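You operate a simulated robot arm through the tools that you are given. There is no shell and no other tool. Be economical: measure what you need, move in short steps, check, and stop when the job is done.

You run a simulated two-armed robot. Do the job below in one go: nothing can be reset, and whatever is moved stays where it is left.

Task
Fill box ONE evenly, then slide the grid over: CLOVER in slot ONE, LIME in THREE, ACACIA in FIVE.
Fine: the grid ends flush, the other grid stays; nothing dropped, broken or left on.

Only the result counts: the job must be done as asked and must still hold three seconds after the hand-in. Knocking over, shifting, dropping, spilling or breaking anything else fails it.

Robot
Two 7-joint arms with two-finger parallel grippers on one trunk, on a base that drives. Base frame: it is fixed to the floor where the robot stands at the start and does not move with it; the origin is under the middle of the robot, x ahead of it, y to its left, z up. Units: mm, rad, N and s.
The left shoulder is at the start at [-73, 119, 866], the right one opposite. With the tool pointing down near the work surface each hand reaches from about 120 to 320 mm from the robot's upright axis, wherever it stands, measured 20 degrees to its own side. Places, roughly: hive box one [600, 700, 1000]; slot five of hive box one [500, 600, 900]; slot one of hive box one [500, 900, 900]; slot three of hive box one [500, 700, 900]; steel grid [1250, 250, 250]. Payload 3.43 kg a hand.
The tool frame of a hand sits at the grasp point between the pads (the TCP): z along the fingers, y along the line on which they close. The tips reach 30 mm beyond it. The gripper opens to 94 mm. The fingers are 28 mm wide and 10 mm thick; the gripper's body (50 by 96 mm) begins 55 mm behind the TCP.
Orientation is that of the tool frame in the base frame, as [roll, pitch, yaw] about the fixed x, y, z axes, in that order (R = Rz(yaw) Ry(pitch) Rx(roll)). With the fingers straight down and closing along the base's y, the tool's x points along the base's -x, its y along +y and its z along -z.

Tools
- The arms move only by the tool apply_moves. It takes "left_steps", "right_steps" or both (then of equal length, played together; a hand with none holds still); each is a list that holds one entry, the list of rows, each a list of 7 numbers: the shift along the tool's x, y, z in units of 250 mm (1.0 is 250 mm), then the turn, a rotation vector about the tool's x, y, z in units of 60 degrees (1.0 is 60 degrees), then the closure in counts, from 0 (fully open) to 255 (shut). In form: [[[tx, ty, tz, rx, ry, rz, claw], ...]]. A call has 1 to 20 rows; each row is the pose to reach, as a shift and turn from the pose commanded when the call began, along the tool's axes at that moment. A call with a number of a shift or a turn outside -1 to 1 is refused whole. Each row takes 0.2 s and may step no farther than 50 mm and 0.15 rad from the row before; otherwise, or with a gripper value out of range, the whole call is refused. A pose out of reach is approached as far as the arm can. The call stops where the force on the tool passes 40 N (or 10 N more than at its start, if that is more) or the arm is blocked; 0.2 s more then pass. Each finger travels about 153 mm/s and halts on what it meets, pressing with about 28 N; the grip force reading is that of the motor and also rises with nothing between the fingers. The clock runs only during rows and for 0.2 s after the last one: add rows that repeat a pose to give the fingers time. The reply holds the time, the measured pose of the TCP, the force on the tool along the base axes, the opening and the grip force, in the units named above and with some noise, with the torque about the TCP (base axes, N m) and any sound that the robot's microphone picked up, and new pictures: "show" is both (left out), scene, wrist or none (wrist: the cameras of the hands that moved).
- Cameras (640 x 400 px; columns grow to the right, rows downward): "scene" is now at [17.7, 39.5, 1586.9]; the picture's right is [0.55, -0.83, 0.00], its down [-0.60, -0.39, -0.70] and it looks along [0.58, 0.39, -0.71] (base axes); focal length 288 px, centre (320, 200). "left" rides on the left gripper at [76, -14, -102] in its tool frame; the picture's right is [0.18, 0.98, 0.00], its down [-0.75, 0.14, -0.64] and it looks along [-0.63, 0.12, 0.77] (tool axes); focal length 243 px, centre (320, 200). "right" rides on the right gripper at [76, 14, -102] in its tool frame; the picture's right is [-0.18, 0.98, 0.00], its down [-0.75, -0.14, -0.64] and it looks along [-0.63, -0.12, 0.77] (tool axes); focal length 243 px, centre (320, 200). There is no depth. A picture from a camera that has moved, and an enlarged one, comes with that camera's place and axes in the base frame and with its lens. The place of the scene camera against the robot may be out by one fixed shift of up to 12 mm in any direction.
- raise_lower(by): slides the trunk up (or, below 0, down) by that many mm; the arms and the scene camera ride with it, the base frame stays. It gives what a move gives, with no picture.
- base_move(legs): drives the robot by 1 to 6 legs, each [ahead, left, turn to the left] in mm, mm and rad, along the robot's own axes; the way and the turn of a leg run together, so that a leg with both is an arc; at most 1500 mm and 3.142 rad a leg. The arms and the cameras ride along, it lands a little off, and it stops where it bumps. It gives what a move gives, and a new picture of the scene camera.
- aim_head(pan, tilt): turns the head with the scene camera to pan (to the left, within 2.496 rad either way) and tilt (down, from -0.506 to 1.204), counted from straight ahead of the robot. It gives what a move gives, and a new picture of the scene camera.
- close_up(camera, box): a new picture of the part [left, top, right, bottom] of that camera's present view, enlarged. No time passes.
- job_done(): hands the job in; it is judged then, once.

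Go step by step. Nothing tells you exact positions but the pictures and the camera data: compare them with the known pose of the tool, close in by small moves and look again before you grip or let go. The budget is 120 turns and 260 pictures, counting those below and the enlarged ones. Unless the task says otherwise, let go and move clear before handing in, and close with one line.

The tools are called as name(argument=value, ...) on one line, values as JSON. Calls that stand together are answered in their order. apply_moves: Moves the arms, as the interface text tells. Its arguments: {"type":"object","properties":{"left_steps":{"type":"array"},"right_steps":{"type":"array"},"show":{"type":"string","enum":["both","scene","wrist","none"]}},"required":[]} The other tools are called the same way: raise_lower (by) slides the trunk up or down; base_move (legs) drives the base; aim_head (pan, tilt) turns the head that bears the scene camera; close_up (camera, box) takes an enlarged picture of a part of a camera's view; job_done () hands the job in.

At the start:

```text
time: 0.0
left_position: [221.9, 287.4, 1275.3]
left_ee_rot: [3.141, 0.001, -3.14]
left_force: [-0.2, -0.9, 0.6]
left_moment: [0.03, 0.0, 0.01]
left_width: 94.0
left_grasp_force: 0.1
right_position: [292.5, 55.1, 1179.8]
right_ee_rot: [3.141, -0.001, -3.139]
right_force: [1.3, 0.9, 0.4]
right_moment: [0.0, 0.04, 0.01]
right_width: 93.9
right_grasp_force: 0.1
trunk travel left (down, up): [-289.0, 46.0]
robot x, y, heading: [3.5, -0.9, -0.004]
head pan, tilt: [0.583, 0.796]
```

scene: 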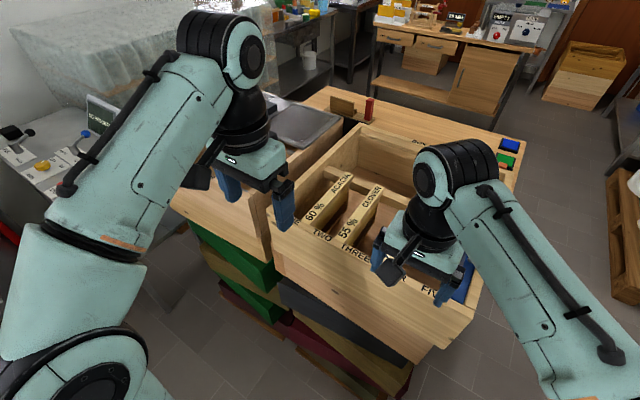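
right: 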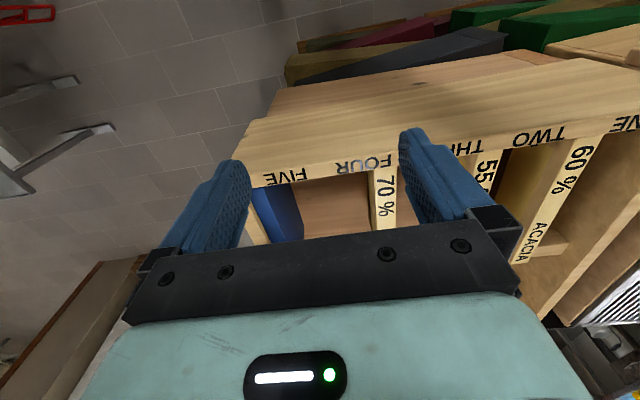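
left: 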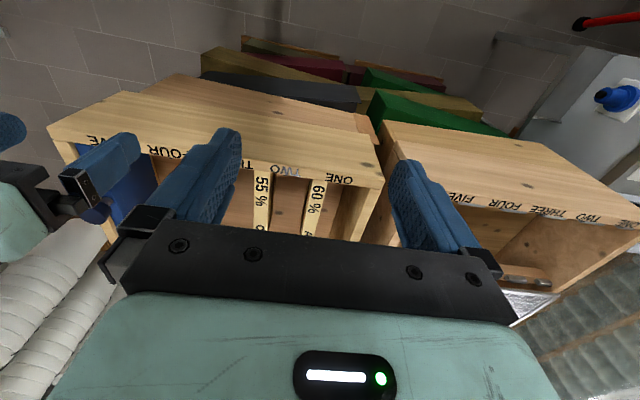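

I see a hive box holding frames on the right and a second, emptier box to the left, which is probably box ONE. I'll look closer at both before I move anything.

close_up(camera="scene", box=[250, 80, 530, 300])

close_up(camera="right", box=[240, 40, 640, 300])

close_up(camera="left", box=[340, 60, 640, 300])

aim_head(pan=1.1, tilt=0.6)

aim_head(pan=0.2, tilt=0.4)

```text
1.82 times, centred on (390, 190) of scene
camera zoom: at [17.7, 39.5, 1586.9], right [0.55, -0.83, 0.0], down [-0.6, -0.39, -0.7], along [0.58, 0.39, -0.71], focal length 523 px, centre (193, 218)
```

zoom: 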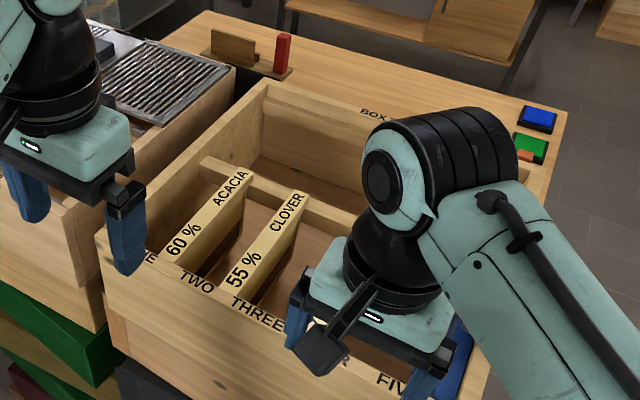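

```text
1.54 times, centred on (440, 170) of right
camera zoom: at [216.8, 69.0, 1282.2], right [0.18, 0.98, 0.0], down [0.75, -0.14, 0.64], along [0.63, -0.12, -0.77], focal length 373 px, centre (135, 246)
```

zoom: 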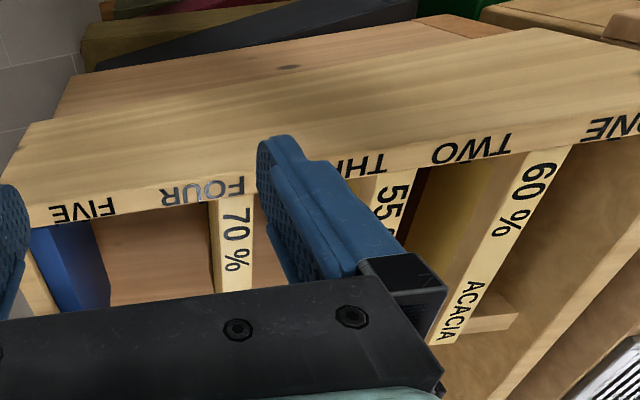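

```text
1.67 times, centred on (490, 180) of left
camera zoom: at [145.5, 274.0, 1377.8], right [-0.18, 0.98, 0.0], down [0.75, 0.14, 0.64], along [0.63, 0.12, -0.77], focal length 404 px, centre (37, 233)
```

zoom: 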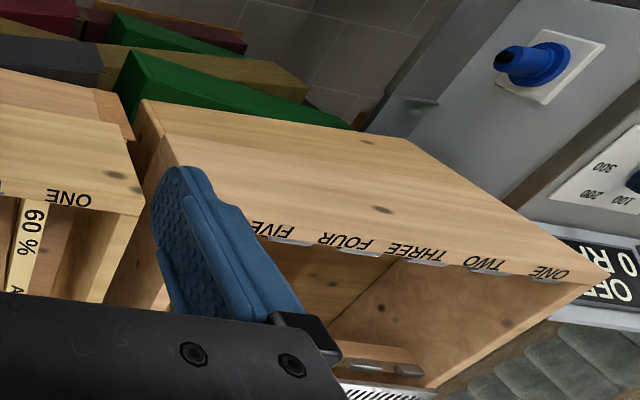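

```text
time: 0.9
left_position: [221.3, 288.4, 1276.9]
left_ee_rot: [-3.141, 0.0, -3.141]
left_force: [-0.6, -0.1, -0.8]
left_moment: [0.02, -0.01, -0.01]
left_width: 93.9
left_grasp_force: 0.1
right_position: [292.3, 53.7, 1179.6]
right_ee_rot: [3.142, 0.002, 3.14]
right_force: [0.7, -1.1, -0.1]
right_moment: [0.0, 0.01, 0.02]
right_width: 94.0
right_grasp_force: 0.0
trunk travel left (down, up): [-289.0, 46.0]
robot x, y, heading: [0.1, 5.1, -0.001]
head pan, tilt: [1.1, 0.6]
camera scene: at [-9.5, 73.7, 1603.5], right [0.89, -0.45, 0.0], down [-0.26, -0.5, -0.82], along [0.38, 0.73, -0.57], focal length 288 px, centre (320, 200)
```

scene: 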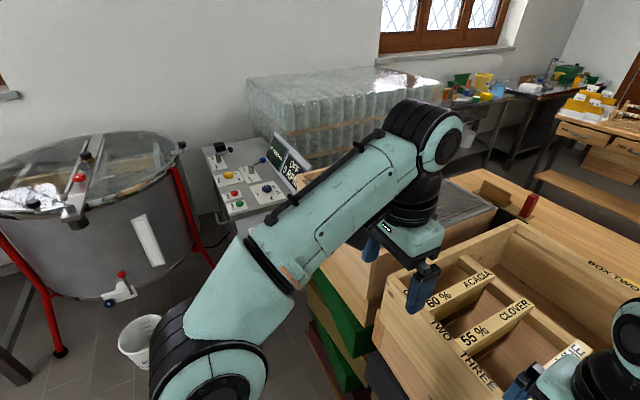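

```text
time: 2.1
left_position: [222.1, 288.3, 1274.6]
left_ee_rot: [3.141, -0.001, 3.14]
left_force: [0.3, -0.2, -0.3]
left_moment: [-0.02, 0.0, 0.02]
left_width: 93.9
left_grasp_force: 0.0
right_position: [293.3, 56.0, 1178.6]
right_ee_rot: [3.141, -0.001, 3.142]
right_force: [0.0, 0.2, -0.4]
right_moment: [-0.01, 0.02, 0.0]
right_width: 93.9
right_grasp_force: 0.0
trunk travel left (down, up): [-289.0, 46.0]
robot x, y, heading: [-3.1, -0.8, -0.001]
head pan, tilt: [0.201, 0.4]
camera scene: at [41.0, 13.6, 1621.7], right [0.2, -0.98, 0.0], down [-0.38, -0.08, -0.92], along [0.9, 0.18, -0.39], focal length 288 px, centre (320, 200)
```

scene: 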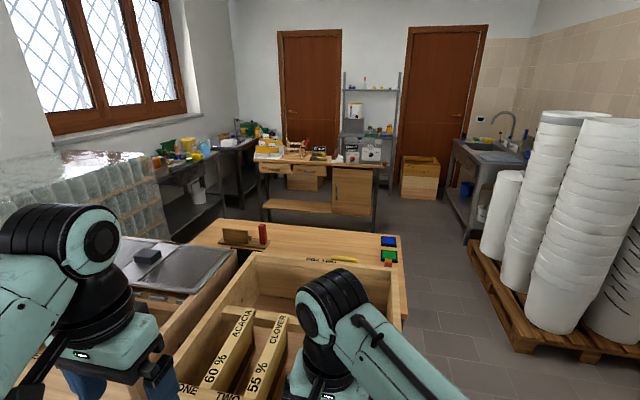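

Box TWO, with its front rim at about x 365 and z 1050, holds the frames, and box ONE to its left is empty. I'll drive to the left for a clear view of box ONE and the grids.

base_move(legs=[[-60, 450, 0]])

aim_head(pan=0.0, tilt=0.8)

aim_head(pan=-0.55, tilt=0.75)

```text
time: 6.6
left_position: [160.9, 737.3, 1276.1]
left_ee_rot: [-3.141, -0.001, 3.141]
left_force: [0.0, 0.0, 0.4]
left_moment: [-0.01, 0.04, 0.01]
left_width: 94.1
left_grasp_force: 0.0
right_position: [233.2, 505.5, 1179.4]
right_ee_rot: [3.141, 0.0, 3.141]
right_force: [0.4, 0.1, -0.7]
right_moment: [-0.02, -0.04, 0.01]
right_width: 93.8
right_grasp_force: 0.0
trunk travel left (down, up): [-289.0, 46.0]
robot x, y, heading: [-62.0, 449.7, -0.001]
head pan, tilt: [0.201, 0.4]
camera scene: at [-19.1, 463.9, 1621.7], right [0.2, -0.98, 0.0], down [-0.38, -0.08, -0.92], along [0.9, 0.18, -0.39], focal length 288 px, centre (320, 200)
```

scene: 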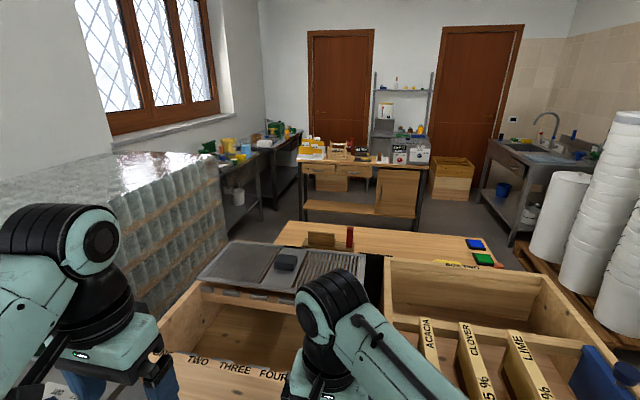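

```text
time: 7.5
left_position: [161.4, 739.1, 1275.8]
left_ee_rot: [-3.141, -0.001, 3.14]
left_force: [0.3, 0.7, 0.1]
left_moment: [-0.02, -0.02, -0.02]
left_width: 93.7
left_grasp_force: 0.1
right_position: [232.8, 505.8, 1178.8]
right_ee_rot: [3.141, 0.0, 3.14]
right_force: [-0.9, -0.3, 0.4]
right_moment: [-0.02, 0.0, 0.0]
right_width: 94.1
right_grasp_force: 0.1
trunk travel left (down, up): [-289.0, 46.0]
robot x, y, heading: [-62.3, 453.3, 0.004]
head pan, tilt: [0.0, 0.799]
camera scene: at [-29.2, 445.3, 1586.7], right [0.0, -1.0, 0.0], down [-0.72, 0.0, -0.7], along [0.7, 0.0, -0.72], focal length 288 px, centre (320, 200)
```

scene: 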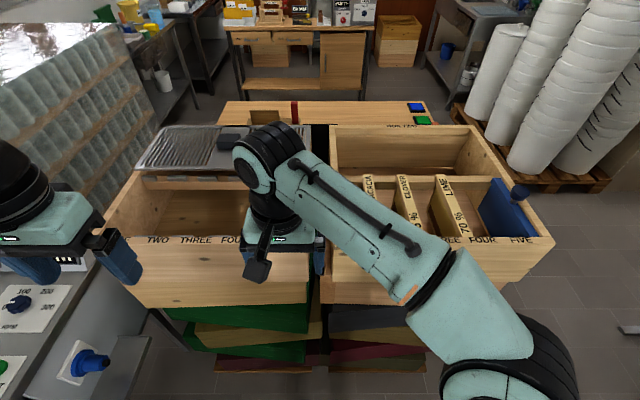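

```text
time: 8.5
left_position: [160.8, 738.1, 1275.3]
left_ee_rot: [3.141, 0.0, 3.139]
left_force: [0.8, -0.3, -0.3]
left_moment: [-0.01, -0.02, 0.01]
left_width: 94.0
left_grasp_force: 0.1
right_position: [232.4, 504.3, 1179.0]
right_ee_rot: [-3.14, 0.0, 3.141]
right_force: [-0.1, 0.5, 0.0]
right_moment: [0.03, 0.0, -0.01]
right_width: 94.0
right_grasp_force: 0.1
trunk travel left (down, up): [-289.0, 46.0]
robot x, y, heading: [-60.7, 451.1, -0.002]
head pan, tilt: [-0.55, 0.75]
camera scene: at [-39.2, 402.1, 1590.6], right [-0.52, -0.85, 0.0], down [-0.58, 0.36, -0.73], along [0.62, -0.38, -0.68], focal length 288 px, centre (320, 200)
```

scene: 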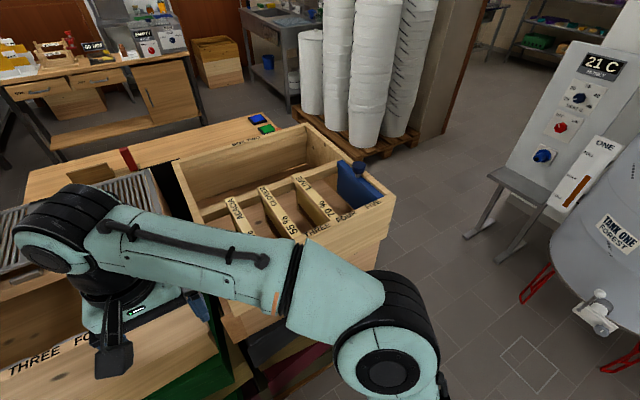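

Two grid panels lie side by side at the back of box ONE, with a dark block on them. I'll zoom in on them.

aim_head(pan=0.15, tilt=0.6)

close_up(camera="scene", box=[140, 100, 420, 275])

close_up(camera="left", box=[0, 0, 640, 400])

close_up(camera="right", box=[0, 0, 640, 400])

```text
time: 9.5
left_position: [161.8, 737.6, 1275.6]
left_ee_rot: [3.14, 0.001, 3.141]
left_force: [-0.6, 0.1, -0.2]
left_moment: [0.01, 0.01, 0.0]
left_width: 93.9
left_grasp_force: 0.1
right_position: [232.1, 505.1, 1178.8]
right_ee_rot: [-3.141, 0.0, 3.139]
right_force: [0.2, -0.6, -0.2]
right_moment: [0.02, -0.03, 0.02]
right_width: 94.3
right_grasp_force: 0.0
trunk travel left (down, up): [-289.0, 46.0]
robot x, y, heading: [-62.4, 448.2, -0.001]
head pan, tilt: [0.15, 0.6]
camera scene: at [-22.4, 458.4, 1603.5], right [0.15, -0.99, 0.0], down [-0.56, -0.08, -0.82], along [0.82, 0.12, -0.57], focal length 288 px, centre (320, 200)
```

scene: 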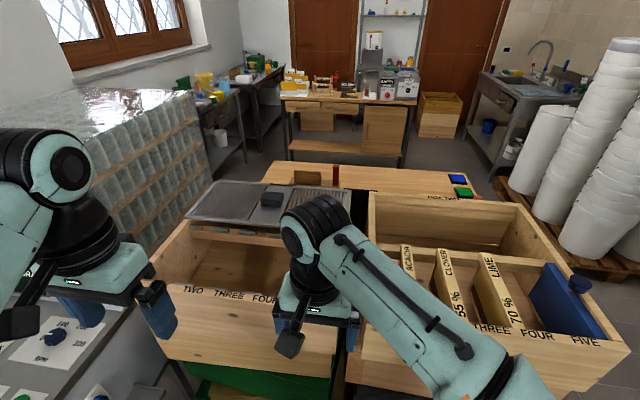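

```text
2.29 times, centred on (280, 188) of scene
camera zoom: at [-22.4, 458.4, 1603.5], right [0.15, -0.99, 0.0], down [-0.56, -0.08, -0.82], along [0.82, 0.12, -0.57], focal length 657 px, centre (411, 229)
```

zoom: 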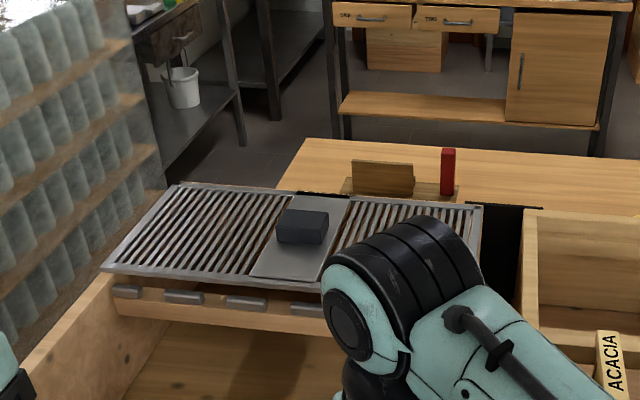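

```text
1.00 times, centred on (320, 200) of left (not enlarged: the box is as wide or as high as the picture)
camera zoom: at [85.6, 724.2, 1377.8], right [-0.18, 0.98, 0.0], down [0.75, 0.14, 0.64], along [0.63, 0.12, -0.77], focal length 243 px, centre (320, 200)
```

zoom: 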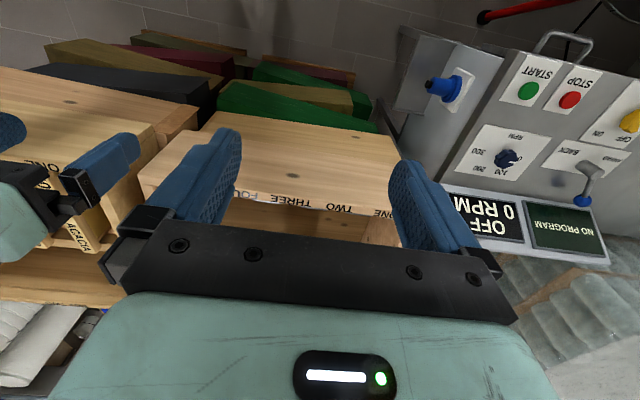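

```text
1.00 times, centred on (320, 200) of right (not enlarged: the box is as wide or as high as the picture)
camera zoom: at [156.8, 519.1, 1282.2], right [0.18, 0.98, 0.0], down [0.75, -0.14, 0.64], along [0.63, -0.12, -0.77], focal length 243 px, centre (320, 200)
```

zoom: 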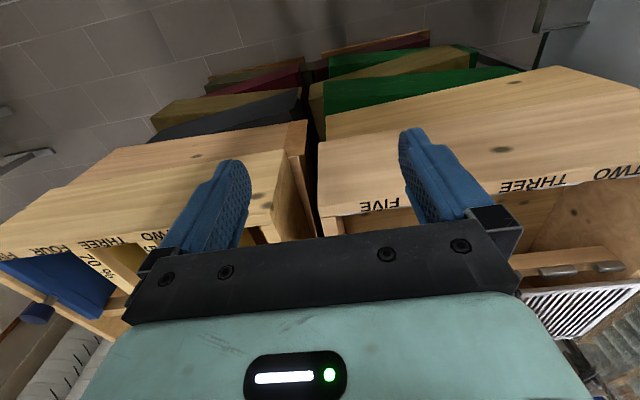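

Box ONE's grid panel carries a dark block as a handle, but the hint puts a "steel grid" low behind the boxes. I'll drive round the right side to see it.

base_move(legs=[[-100, 0, 0], [0, -980, 0], [650, 0, 0]])

aim_head(pan=0.8, tilt=0.7)

aim_head(pan=1.5, tilt=0.8)

```text
time: 22.4
left_position: [704.1, -238.9, 1274.7]
left_ee_rot: [-3.141, 0.001, -3.131]
left_force: [0.5, 0.3, -0.2]
left_moment: [-0.01, 0.0, 0.0]
left_width: 93.9
left_grasp_force: 0.1
right_position: [776.4, -471.5, 1178.8]
right_ee_rot: [-3.141, 0.0, -3.132]
right_force: [0.5, -0.1, -0.6]
right_moment: [0.01, -0.01, 0.02]
right_width: 94.0
right_grasp_force: 0.0
trunk travel left (down, up): [-289.0, 46.0]
robot x, y, heading: [488.0, -527.2, 0.013]
head pan, tilt: [0.15, 0.6]
camera scene: at [522.7, -520.5, 1603.4], right [0.16, -0.99, 0.0], down [-0.56, -0.09, -0.83], along [0.81, 0.13, -0.56], focal length 288 px, centre (320, 200)
```

scene: 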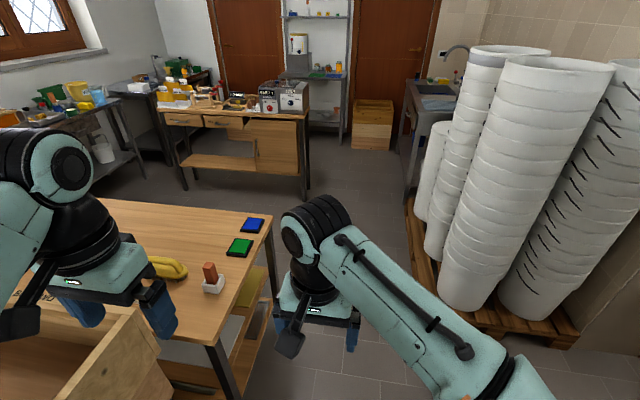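

```text
time: 23.5
left_position: [704.5, -239.3, 1276.0]
left_ee_rot: [-3.141, 0.0, -3.132]
left_force: [0.1, 0.6, 0.4]
left_moment: [0.0, -0.02, -0.03]
left_width: 94.1
left_grasp_force: 0.0
right_position: [777.8, -471.4, 1178.1]
right_ee_rot: [-3.141, 0.0, -3.131]
right_force: [0.2, -0.4, 0.3]
right_moment: [0.01, -0.01, 0.01]
right_width: 94.2
right_grasp_force: 0.0
trunk travel left (down, up): [-289.0, 46.0]
robot x, y, heading: [479.7, -528.9, 0.01]
head pan, tilt: [0.799, 0.7]
camera scene: at [494.1, -473.2, 1594.9], right [0.72, -0.69, 0.0], down [-0.44, -0.47, -0.77], along [0.53, 0.55, -0.64], focal length 288 px, centre (320, 200)
```

scene: 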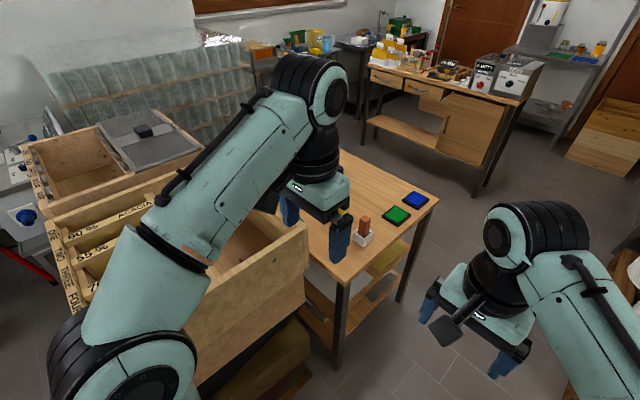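

```text
time: 24.5
left_position: [704.6, -238.8, 1275.0]
left_ee_rot: [3.142, -0.001, -3.131]
left_force: [-0.3, 0.6, 0.1]
left_moment: [0.0, 0.03, 0.01]
left_width: 94.0
left_grasp_force: 0.1
right_position: [777.0, -471.1, 1179.4]
right_ee_rot: [3.141, 0.001, -3.132]
right_force: [-0.1, -0.5, 0.6]
right_moment: [0.02, 0.01, 0.01]
right_width: 94.2
right_grasp_force: 0.1
trunk travel left (down, up): [-289.0, 46.0]
robot x, y, heading: [486.9, -527.5, 0.015]
head pan, tilt: [1.499, 0.799]
camera scene: at [440.4, -454.1, 1586.6], right [1.0, -0.06, 0.0], down [-0.04, -0.72, -0.7], along [0.04, 0.7, -0.72], focal length 288 px, centre (320, 200)
```

scene: 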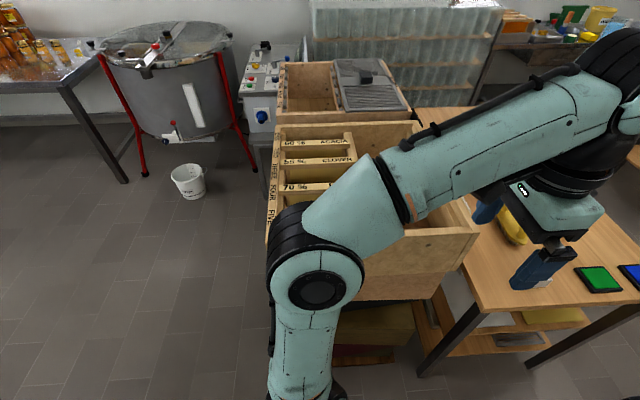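

Shelves under the table hold yellow and metallic items, so I'll take a closer look at those.

base_move(legs=[[500, -100, 0.9]])

aim_head(pan=0.8, tilt=1.0)

raise_lower(by=-289)

aim_head(pan=0.3, tilt=0.9)

```text
time: 27.7
left_position: [871.1, -67.3, 1276.7]
left_ee_rot: [3.141, 0.0, -2.233]
left_force: [0.2, -0.4, -0.3]
left_moment: [0.0, 0.0, -0.01]
left_width: 94.0
left_grasp_force: 0.1
right_position: [1096.9, -154.6, 1179.3]
right_ee_rot: [-3.142, -0.001, -2.231]
right_force: [0.1, -0.1, -0.3]
right_moment: [-0.02, -0.02, 0.03]
right_width: 94.1
right_grasp_force: 0.0
trunk travel left (down, up): [-289.0, 46.0]
robot x, y, heading: [960.1, -420.2, 0.902]
head pan, tilt: [1.499, 0.799]
stopped in leg 1: the robot was blocked; the commanded pose is now the measured one
camera scene: at [867.4, -405.8, 1586.6], right [0.67, 0.74, 0.0], down [0.53, -0.48, -0.7], along [-0.52, 0.47, -0.72], focal length 288 px, centre (320, 200)
```

scene: 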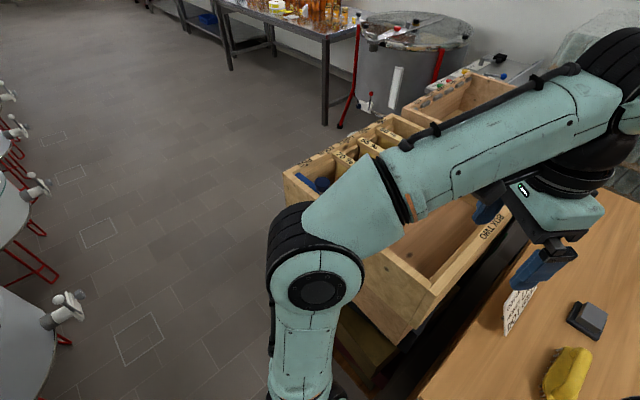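

```text
time: 28.8
left_position: [867.7, -68.9, 1275.5]
left_ee_rot: [3.14, 0.003, -2.234]
left_force: [0.0, -0.6, -0.2]
left_moment: [0.02, -0.03, 0.02]
left_width: 93.9
left_grasp_force: 0.1
right_position: [1094.7, -156.8, 1179.8]
right_ee_rot: [-3.141, -0.001, -2.232]
right_force: [-0.2, 0.0, 0.1]
right_moment: [0.01, 0.0, 0.01]
right_width: 93.8
right_grasp_force: 0.0
trunk travel left (down, up): [-289.0, 46.0]
robot x, y, heading: [958.2, -423.7, 0.907]
head pan, tilt: [0.799, 1.0]
camera scene: at [917.2, -391.4, 1571.5], right [0.99, 0.14, 0.0], down [0.12, -0.83, -0.54], along [-0.07, 0.54, -0.84], focal length 288 px, centre (320, 200)
```

scene: 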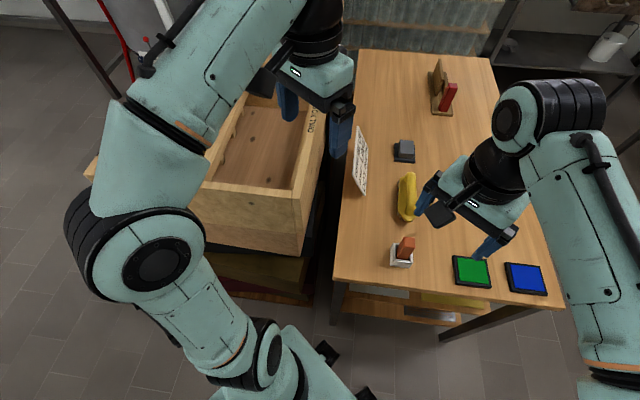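

```text
time: 30.6
left_position: [870.0, -69.3, 1090.8]
left_ee_rot: [3.132, 0.015, -2.233]
left_force: [0.7, 0.1, 14.5]
left_moment: [0.23, 0.63, 0.03]
left_width: 93.9
left_grasp_force: 0.2
right_position: [1096.7, -156.3, 988.7]
right_ee_rot: [-3.141, -0.003, -2.23]
right_force: [0.0, 0.5, -0.8]
right_moment: [-0.04, -0.01, -0.03]
right_width: 93.9
right_grasp_force: 0.1
trunk travel left (down, up): [-101.0, 234.0]
robot x, y, heading: [961.4, -420.5, 0.908]
head pan, tilt: [0.799, 1.0]
stopped: the force on the tool passed its limit at 126 N (the readings are from after the stop); the commanded pose is now the measured one
```

```text
time: 31.5
left_position: [870.6, -68.0, 1090.5]
left_ee_rot: [3.133, 0.014, -2.233]
left_force: [0.5, 2.2, 13.2]
left_moment: [0.31, 0.55, -0.15]
left_width: 94.2
left_grasp_force: 0.1
right_position: [1096.3, -155.8, 988.6]
right_ee_rot: [3.139, -0.005, -2.234]
right_force: [0.4, -0.6, -0.4]
right_moment: [-0.01, 0.04, -0.01]
right_width: 93.9
right_grasp_force: 0.0
trunk travel left (down, up): [-101.0, 234.0]
robot x, y, heading: [961.2, -419.3, 0.904]
head pan, tilt: [0.3, 0.901]
camera scene: at [966.4, -374.0, 1386.3], right [0.94, -0.35, 0.0], down [-0.28, -0.73, -0.62], along [0.22, 0.58, -0.78], focal length 288 px, centre (320, 200)
```

scene: 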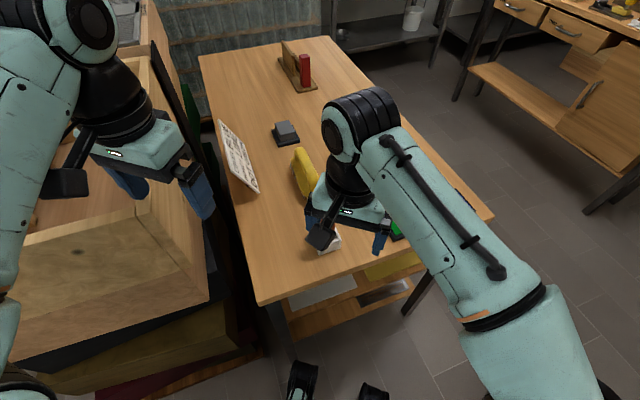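

Lowering the trunk was a mistake: the left fingertips touched box TWO's rim. The force was straight down, so it probably hasn't moved, but I'll raise straight back up and then check the box, the card and the shelves.

raise_lower(by=188)

close_up(camera="scene", box=[180, 180, 500, 380])

close_up(camera="left", box=[0, 0, 640, 400])

```text
time: 33.6
left_position: [868.3, -69.0, 1278.2]
left_ee_rot: [3.132, 0.013, -2.233]
left_force: [0.5, 0.2, 0.8]
left_moment: [0.04, 0.02, -0.02]
left_width: 93.9
left_grasp_force: 0.1
right_position: [1095.3, -155.9, 1176.1]
right_ee_rot: [3.141, -0.003, -2.234]
right_force: [0.3, -0.6, 0.6]
right_moment: [0.01, -0.03, -0.03]
right_width: 93.7
right_grasp_force: 0.0
trunk travel left (down, up): [-289.0, 46.0]
robot x, y, heading: [957.6, -419.9, 0.906]
head pan, tilt: [0.3, 0.901]
```

```text
2.00 times, centred on (340, 280) of scene
camera zoom: at [953.0, -390.3, 1578.6], right [0.94, -0.35, 0.0], down [-0.28, -0.73, -0.62], along [0.22, 0.58, -0.78], focal length 575 px, centre (280, 40)
```

zoom: 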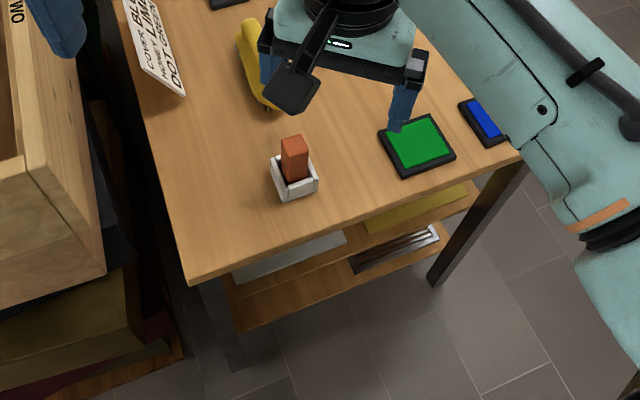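

```text
1.00 times, centred on (320, 200) of left (not enlarged: the box is as wide or as high as the picture)
camera zoom: at [833.2, -138.9, 1379.6], right [-0.89, 0.46, 0.01], down [0.35, 0.67, 0.65], along [0.3, 0.58, -0.76], focal length 243 px, centre (320, 200)
```

zoom: 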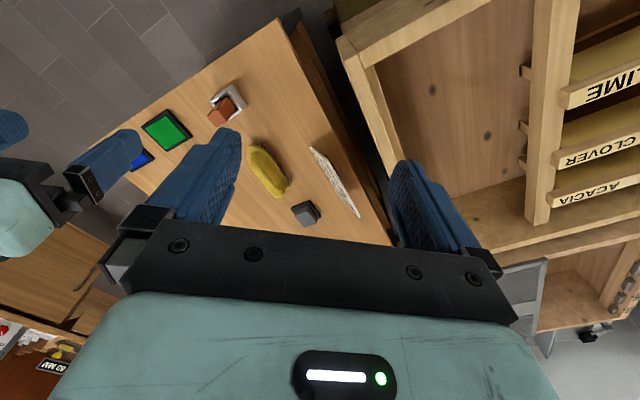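

The shelves hold a steel slotted item and a yellow sheet. I'll back off into open floor before lowering the trunk to see them, and read the card as well.

base_move(legs=[[-350, -250, 0], [0, 0, 0.3]])

raise_lower(by=-280)

aim_head(pan=0.3, tilt=0.7)

aim_head(pan=0.1, tilt=0.9)

```text
time: 37.3
left_position: [752.6, -536.7, 1277.4]
left_ee_rot: [3.133, 0.014, -1.941]
left_force: [-0.2, -0.1, -0.7]
left_moment: [0.0, -0.02, 0.0]
left_width: 94.0
left_grasp_force: 0.1
right_position: [995.0, -554.6, 1177.3]
right_ee_rot: [-3.14, -0.004, -1.94]
right_force: [-0.4, 1.0, 0.0]
right_moment: [0.0, 0.02, 0.02]
right_width: 93.9
right_grasp_force: 0.1
trunk travel left (down, up): [-289.0, 46.0]
robot x, y, heading: [939.3, -850.7, 1.203]
head pan, tilt: [0.3, 0.901]
camera scene: at [924.5, -818.4, 1578.7], right [1.0, -0.07, 0.0], down [-0.06, -0.78, -0.62], along [0.04, 0.62, -0.78], focal length 288 px, centre (320, 200)
```

scene: 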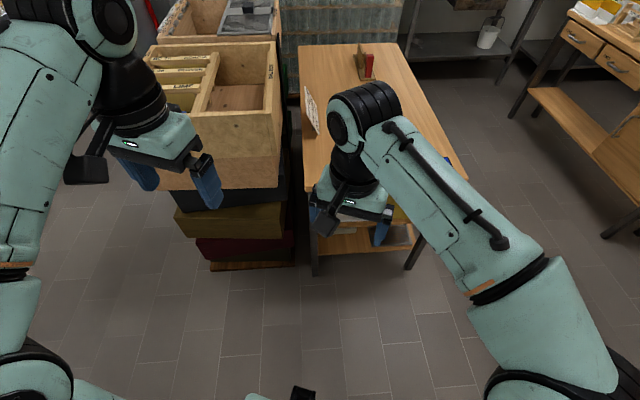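

```text
time: 40.2
left_position: [752.8, -535.7, 999.2]
left_ee_rot: [3.133, 0.012, -1.943]
left_force: [0.6, -0.3, 0.0]
left_moment: [-0.03, 0.01, -0.02]
left_width: 94.1
left_grasp_force: 0.1
right_position: [995.3, -553.5, 896.8]
right_ee_rot: [3.141, -0.003, -1.941]
right_force: [0.6, -0.4, 0.5]
right_moment: [0.01, -0.03, 0.03]
right_width: 93.8
right_grasp_force: 0.1
trunk travel left (down, up): [-9.0, 326.0]
robot x, y, heading: [935.8, -848.5, 1.197]
head pan, tilt: [0.3, 0.901]
```

```text
time: 40.9
left_position: [752.2, -534.7, 998.1]
left_ee_rot: [3.133, 0.013, -1.943]
left_force: [-0.8, 1.2, -1.1]
left_moment: [-0.03, -0.01, 0.02]
left_width: 93.9
left_grasp_force: 0.0
right_position: [995.4, -554.1, 896.7]
right_ee_rot: [-3.141, -0.004, -1.939]
right_force: [0.3, -1.2, 0.4]
right_moment: [-0.02, 0.0, -0.02]
right_width: 94.1
right_grasp_force: 0.1
trunk travel left (down, up): [-9.0, 326.0]
robot x, y, heading: [939.7, -845.9, 1.203]
head pan, tilt: [0.3, 0.7]
camera scene: at [942.8, -763.6, 1308.0], right [1.0, -0.07, 0.0], down [-0.05, -0.64, -0.76], along [0.05, 0.76, -0.64], focal length 288 px, centre (320, 200)
```

scene: 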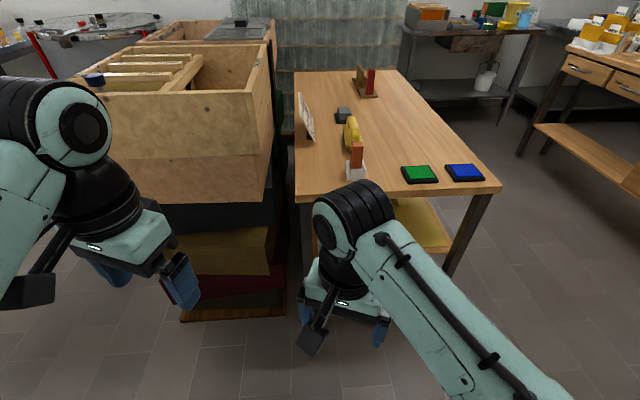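

```text
time: 41.6
left_position: [752.0, -535.3, 998.3]
left_ee_rot: [3.133, 0.013, -1.942]
left_force: [-0.7, 1.1, -0.2]
left_moment: [0.02, -0.02, -0.03]
left_width: 94.1
left_grasp_force: 0.0
right_position: [995.7, -554.3, 897.2]
right_ee_rot: [-3.141, -0.004, -1.94]
right_force: [0.2, -0.3, -0.3]
right_moment: [-0.01, 0.02, 0.02]
right_width: 93.9
right_grasp_force: 0.2
trunk travel left (down, up): [-9.0, 326.0]
robot x, y, heading: [941.9, -848.6, 1.196]
head pan, tilt: [0.099, 0.901]
camera scene: at [957.0, -775.5, 1291.9], right [0.96, -0.27, 0.0], down [-0.21, -0.75, -0.62], along [0.17, 0.6, -0.78], focal length 288 px, centre (320, 200)
```

scene: 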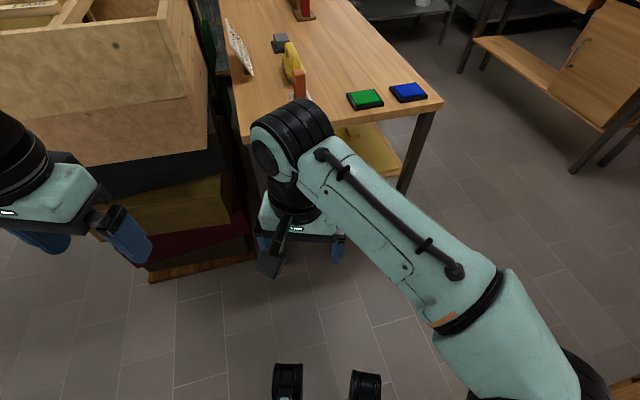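

The right arm is in the way, so I'll turn the robot left and look past it.

base_move(legs=[[0, 0, 0.95], [0, -150, 0]])

aim_head(pan=-0.75, tilt=0.75)

close_up(camera="scene", box=[200, 80, 520, 280])

```text
time: 46.0
left_position: [704.3, -734.6, 999.2]
left_ee_rot: [3.134, 0.013, -1.003]
left_force: [-0.2, 0.3, -0.1]
left_moment: [-0.01, 0.03, 0.0]
left_width: 94.0
left_grasp_force: 0.1
right_position: [861.4, -550.3, 896.5]
right_ee_rot: [3.141, -0.004, -1.0]
right_force: [0.1, -0.2, 1.0]
right_moment: [0.0, 0.01, -0.03]
right_width: 94.2
right_grasp_force: 0.0
trunk travel left (down, up): [-9.0, 326.0]
robot x, y, heading: [1067.8, -766.8, 2.141]
head pan, tilt: [0.099, 0.901]
camera scene: at [1011.7, -709.0, 1291.9], right [0.79, 0.62, 0.0], down [0.49, -0.62, -0.62], along [-0.38, 0.49, -0.78], focal length 288 px, centre (320, 200)
```

scene: 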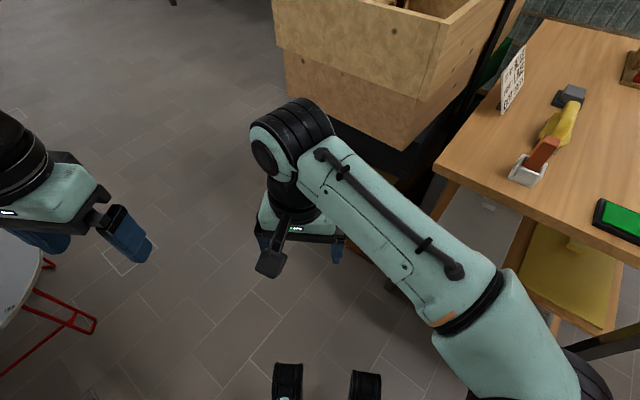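

```text
time: 47.1
left_position: [704.4, -734.7, 998.5]
left_ee_rot: [3.134, 0.013, -1.0]
left_force: [0.2, 0.3, -0.3]
left_moment: [0.05, -0.02, 0.03]
left_width: 94.2
left_grasp_force: 0.0
right_position: [860.7, -551.3, 896.6]
right_ee_rot: [3.141, -0.004, -1.0]
right_force: [-0.2, 0.1, -0.7]
right_moment: [0.0, 0.0, -0.01]
right_width: 93.8
right_grasp_force: 0.1
trunk travel left (down, up): [-9.0, 326.0]
robot x, y, heading: [1063.0, -771.0, 2.138]
head pan, tilt: [-0.75, 0.75]
camera scene: at [1073.2, -686.9, 1303.8], right [0.98, -0.18, 0.0], down [-0.12, -0.67, -0.73], along [0.13, 0.72, -0.68], focal length 288 px, centre (320, 200)
```

scene: 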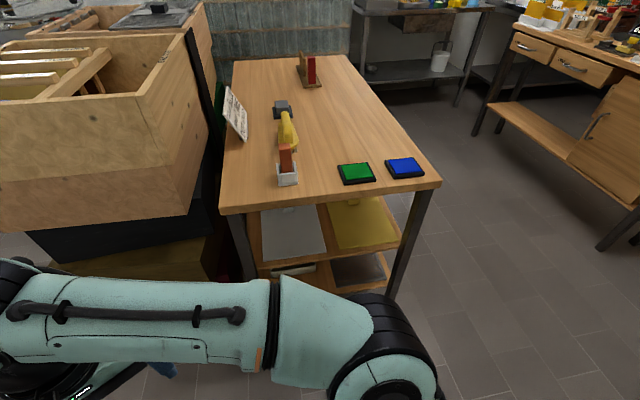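

```text
2.00 times, centred on (360, 180) of scene
camera zoom: at [1073.2, -686.9, 1303.8], right [0.98, -0.18, 0.0], down [-0.12, -0.67, -0.73], along [0.13, 0.72, -0.68], focal length 575 px, centre (240, 240)
```

zoom: 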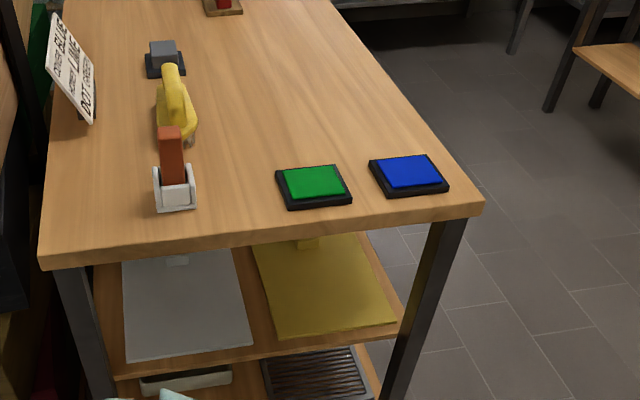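

On the lower shelf there's a dark steel grid and something white. I'll lower the trunk and look at those up close before deciding which grid is meant.

base_move(legs=[[-150, 0, 0.5]])

aim_head(pan=-1.15, tilt=0.75)

close_up(camera="scene", box=[180, 150, 500, 350])

close_up(camera="scene", box=[160, 50, 320, 150])

```text
time: 49.0
left_position: [841.7, -1013.7, 999.6]
left_ee_rot: [3.132, 0.014, -0.504]
left_force: [0.3, 0.0, 0.2]
left_moment: [-0.01, -0.01, 0.0]
left_width: 93.9
left_grasp_force: 0.1
right_position: [892.5, -776.7, 897.3]
right_ee_rot: [3.141, -0.004, -0.503]
right_force: [1.2, -0.1, 0.1]
right_moment: [0.0, -0.01, -0.02]
right_width: 94.1
right_grasp_force: 0.0
trunk travel left (down, up): [-9.0, 326.0]
robot x, y, heading: [1175.7, -868.7, 2.641]
head pan, tilt: [-0.75, 0.75]
camera scene: at [1140.3, -793.8, 1303.8], right [0.95, 0.31, 0.0], down [0.21, -0.65, -0.73], along [-0.23, 0.7, -0.68], focal length 288 px, centre (320, 200)
```

scene: 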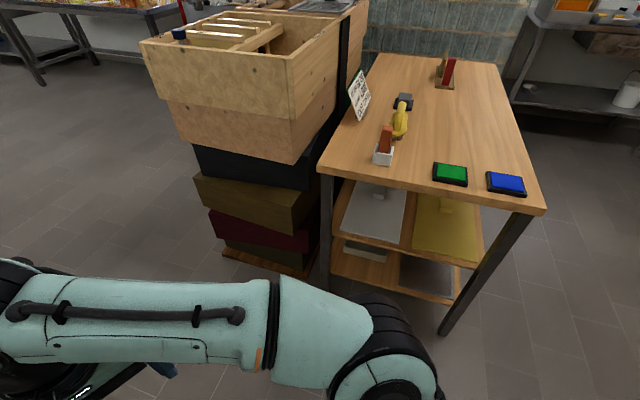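

```text
time: 49.8
left_position: [842.3, -1014.0, 998.0]
left_ee_rot: [3.132, 0.015, -0.508]
left_force: [-0.1, -0.6, -0.2]
left_moment: [-0.03, -0.02, -0.02]
left_width: 93.9
left_grasp_force: 0.0
right_position: [891.4, -776.5, 896.6]
right_ee_rot: [-3.141, -0.003, -0.503]
right_force: [0.3, -0.5, 0.0]
right_moment: [0.01, -0.01, -0.02]
right_width: 94.1
right_grasp_force: 0.1
trunk travel left (down, up): [-9.0, 326.0]
robot x, y, heading: [1176.0, -866.4, 2.638]
head pan, tilt: [-1.15, 0.75]
camera scene: at [1172.7, -789.8, 1303.8], right [1.0, -0.08, 0.0], down [-0.06, -0.68, -0.73], along [0.06, 0.73, -0.68], focal length 288 px, centre (320, 200)
```

scene: 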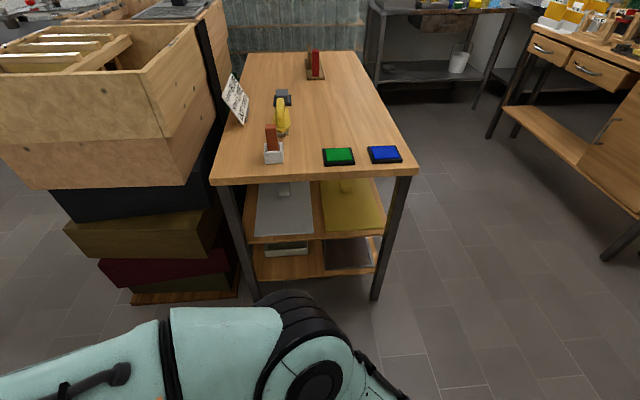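

```text
2.00 times, centred on (340, 250) of scene
camera zoom: at [1172.7, -789.8, 1303.8], right [1.0, -0.08, 0.0], down [-0.06, -0.68, -0.73], along [0.06, 0.73, -0.68], focal length 575 px, centre (280, 100)
```

zoom: 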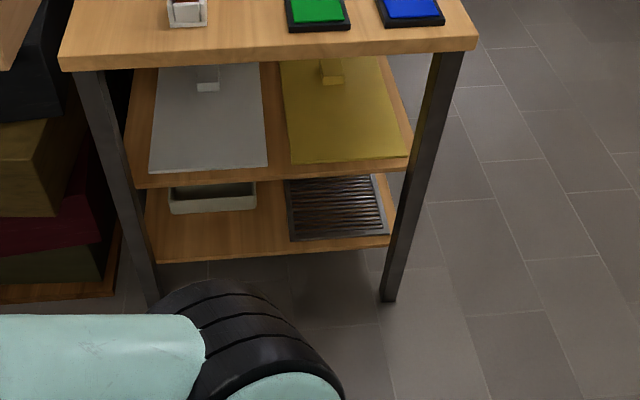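

```text
4.00 times, centred on (240, 100) of scene
camera zoom: at [1172.7, -789.8, 1303.8], right [1.0, -0.08, 0.0], down [-0.06, -0.68, -0.73], along [0.06, 0.73, -0.68], focal length 1150 px, centre (640, 600)
```

zoom: 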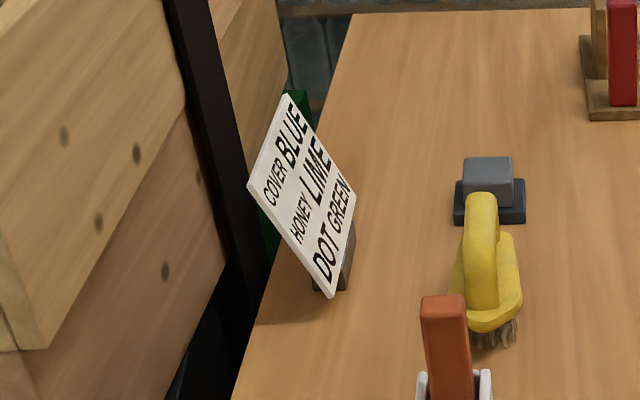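

The shelf holds covers, a tray and a spare steel grid without a visible handle. The grid that slides is the one with a handle on the rear half of box ONE, so the shelf grid is the one that stays. I'll raise the trunk and drive back to box ONE's front.

raise_lower(by=320)

base_move(legs=[[0, 0, -2.64], [-1290, 250, 0], [0, 1350, 0]])

aim_head(pan=0.0, tilt=0.95)

```text
time: 53.0
left_position: [842.6, -1015.0, 1319.2]
left_ee_rot: [3.134, 0.014, -0.503]
left_force: [1.0, 0.2, 0.2]
left_moment: [0.02, 0.0, 0.01]
left_width: 93.9
left_grasp_force: 0.0
right_position: [892.2, -777.7, 1216.0]
right_ee_rot: [3.141, -0.004, -0.505]
right_force: [0.1, -0.5, 0.0]
right_moment: [-0.01, 0.0, 0.0]
right_width: 94.0
right_grasp_force: 0.1
trunk travel left (down, up): [-329.0, 6.0]
robot x, y, heading: [1176.4, -868.2, 2.638]
head pan, tilt: [-1.15, 0.75]
```

```text
time: 77.4
left_position: [131.9, 1016.5, 1319.1]
left_ee_rot: [3.132, 0.013, 3.136]
left_force: [0.5, -0.5, -0.1]
left_moment: [0.02, 0.03, 0.02]
left_width: 94.0
left_grasp_force: 0.0
right_position: [200.6, 783.1, 1216.0]
right_ee_rot: [-3.141, -0.003, 3.136]
right_force: [1.1, -0.1, 0.5]
right_moment: [0.05, -0.01, 0.04]
right_width: 94.2
right_grasp_force: 0.2
trunk travel left (down, up): [-329.0, 6.0]
robot x, y, heading: [-92.7, 728.0, -0.003]
head pan, tilt: [-1.15, 0.75]
camera scene: at [-110.4, 649.4, 1633.0], right [-0.92, -0.4, 0.0], down [-0.27, 0.62, -0.73], along [0.29, -0.67, -0.68], focal length 288 px, centre (320, 200)
```

scene: 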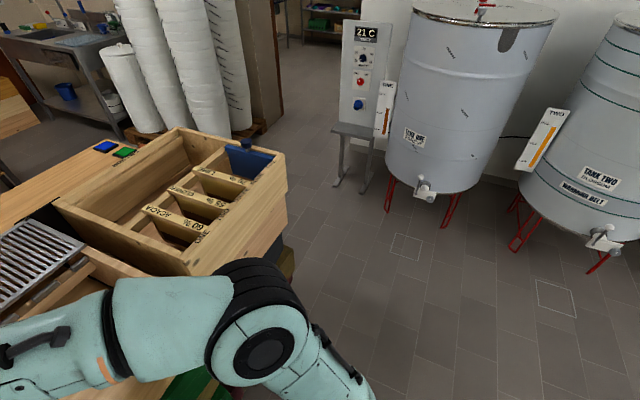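

```text
time: 78.8
left_position: [131.6, 1015.7, 1318.9]
left_ee_rot: [3.132, 0.014, 3.135]
left_force: [-0.3, 0.6, 0.0]
left_moment: [-0.03, -0.01, 0.03]
left_width: 94.0
left_grasp_force: 0.1
right_position: [201.3, 783.8, 1216.5]
right_ee_rot: [3.141, -0.005, 3.138]
right_force: [-0.3, 0.2, 0.2]
right_moment: [0.01, 0.0, -0.04]
right_width: 93.7
right_grasp_force: 0.0
trunk travel left (down, up): [-329.0, 6.0]
robot x, y, heading: [-96.2, 727.2, -0.01]
head pan, tilt: [0.0, 0.949]
camera scene: at [-70.9, 724.7, 1617.5], right [-0.01, -1.0, 0.0], down [-0.81, 0.01, -0.58], along [0.58, 0.0, -0.81], focal length 288 px, centre (320, 200)
```

scene: 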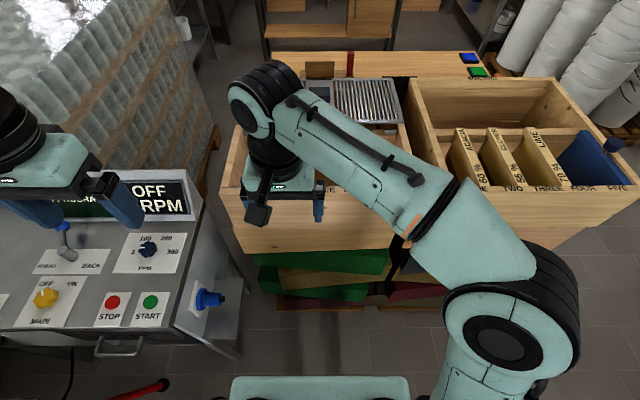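

The grid's slats are clearly visible on the rear of box ONE. I'll tuck the right arm out of the view and line up in front of box ONE.

apply_moves(right_steps=[[[0.057, -0.14, -0.057, 0, 0, 0, 0], [0.114, -0.28, -0.114, 0, 0, 0, 0], [0.171, -0.42, -0.171, 0, 0, 0, 0], [0.228, -0.56, -0.228, 0, 0, 0, 0], [0.285, -0.7, -0.285, 0, 0, 0, 0], [0.342, -0.84, -0.342, 0, 0, 0, 0], [0.4, -1.0, -0.4, 0, 0, 0, 0]]], show="none")

base_move(legs=[[50, -130, 0]])

close_up(camera="left", box=[0, 0, 640, 400])

close_up(camera="scene", box=[200, 50, 520, 250])

```text
time: 80.3
left_position: [127.7, 1018.2, 1318.4]
left_ee_rot: [3.136, 0.015, 3.134]
left_force: [-1.2, 1.0, 0.7]
left_moment: [-0.04, -0.02, 0.02]
left_width: 93.9
left_grasp_force: 0.0
right_position: [95.9, 535.9, 1319.1]
right_ee_rot: [3.141, 0.0, -3.137]
right_force: [0.8, -2.1, -1.3]
right_moment: [0.14, 0.09, 0.03]
right_width: 93.8
right_grasp_force: 0.1
trunk travel left (down, up): [-329.0, 6.0]
robot x, y, heading: [-93.3, 727.6, -0.009]
head pan, tilt: [0.0, 0.949]
```

```text
time: 82.1
left_position: [181.0, 886.1, 1318.6]
left_ee_rot: [3.133, 0.013, 3.132]
left_force: [-0.1, 0.4, 0.5]
left_moment: [-0.01, -0.02, 0.0]
left_width: 94.1
left_grasp_force: 0.1
right_position: [147.9, 402.7, 1317.7]
right_ee_rot: [-3.141, -0.004, 3.134]
right_force: [0.3, 0.3, 0.2]
right_moment: [0.0, 0.01, -0.02]
right_width: 94.0
right_grasp_force: 0.0
trunk travel left (down, up): [-329.0, 6.0]
robot x, y, heading: [-45.9, 601.6, -0.011]
head pan, tilt: [0.0, 0.949]
camera scene: at [-22.3, 594.7, 1617.4], right [-0.01, -1.0, 0.0], down [-0.81, 0.01, -0.58], along [0.58, -0.01, -0.81], focal length 288 px, centre (320, 200)
```

scene: 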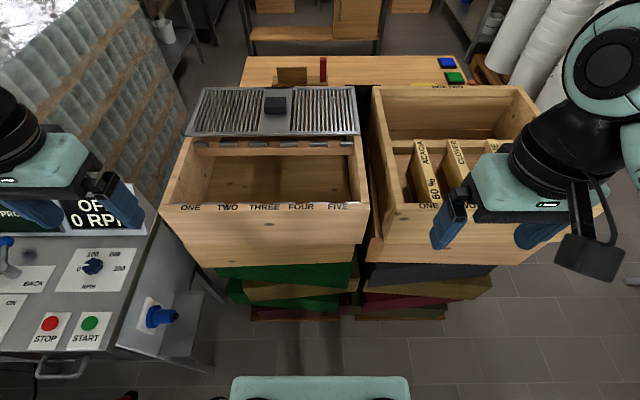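

```text
1.00 times, centred on (320, 200) of left (not enlarged: the box is as wide or as high as the picture)
camera zoom: at [102.7, 871.6, 1419.5], right [-0.18, 0.98, 0.01], down [0.75, 0.13, 0.65], along [0.64, 0.12, -0.76], focal length 243 px, centre (320, 200)
```

zoom: 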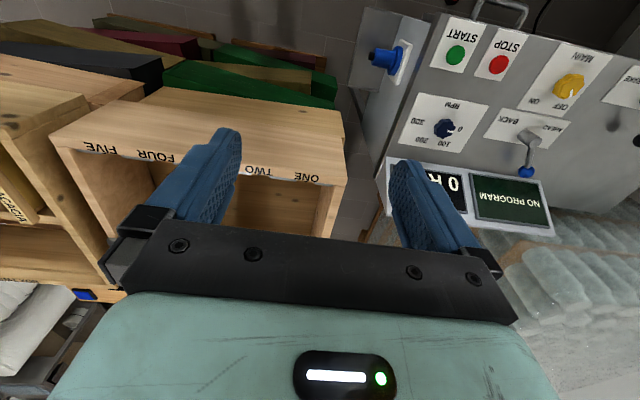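

```text
2.00 times, centred on (360, 150) of scene
camera zoom: at [-22.3, 594.7, 1617.4], right [-0.01, -1.0, 0.0], down [-0.81, 0.01, -0.58], along [0.58, -0.01, -0.81], focal length 575 px, centre (240, 300)
```

zoom: 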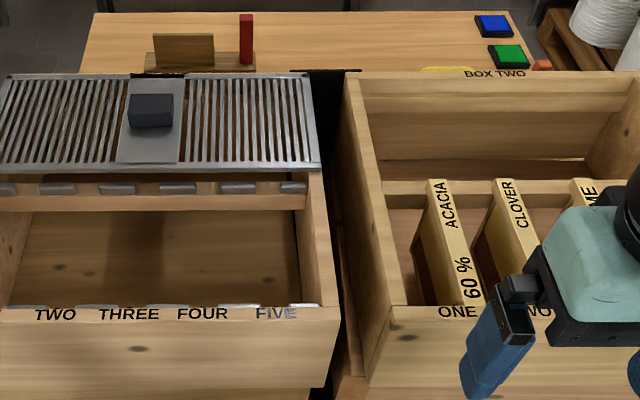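

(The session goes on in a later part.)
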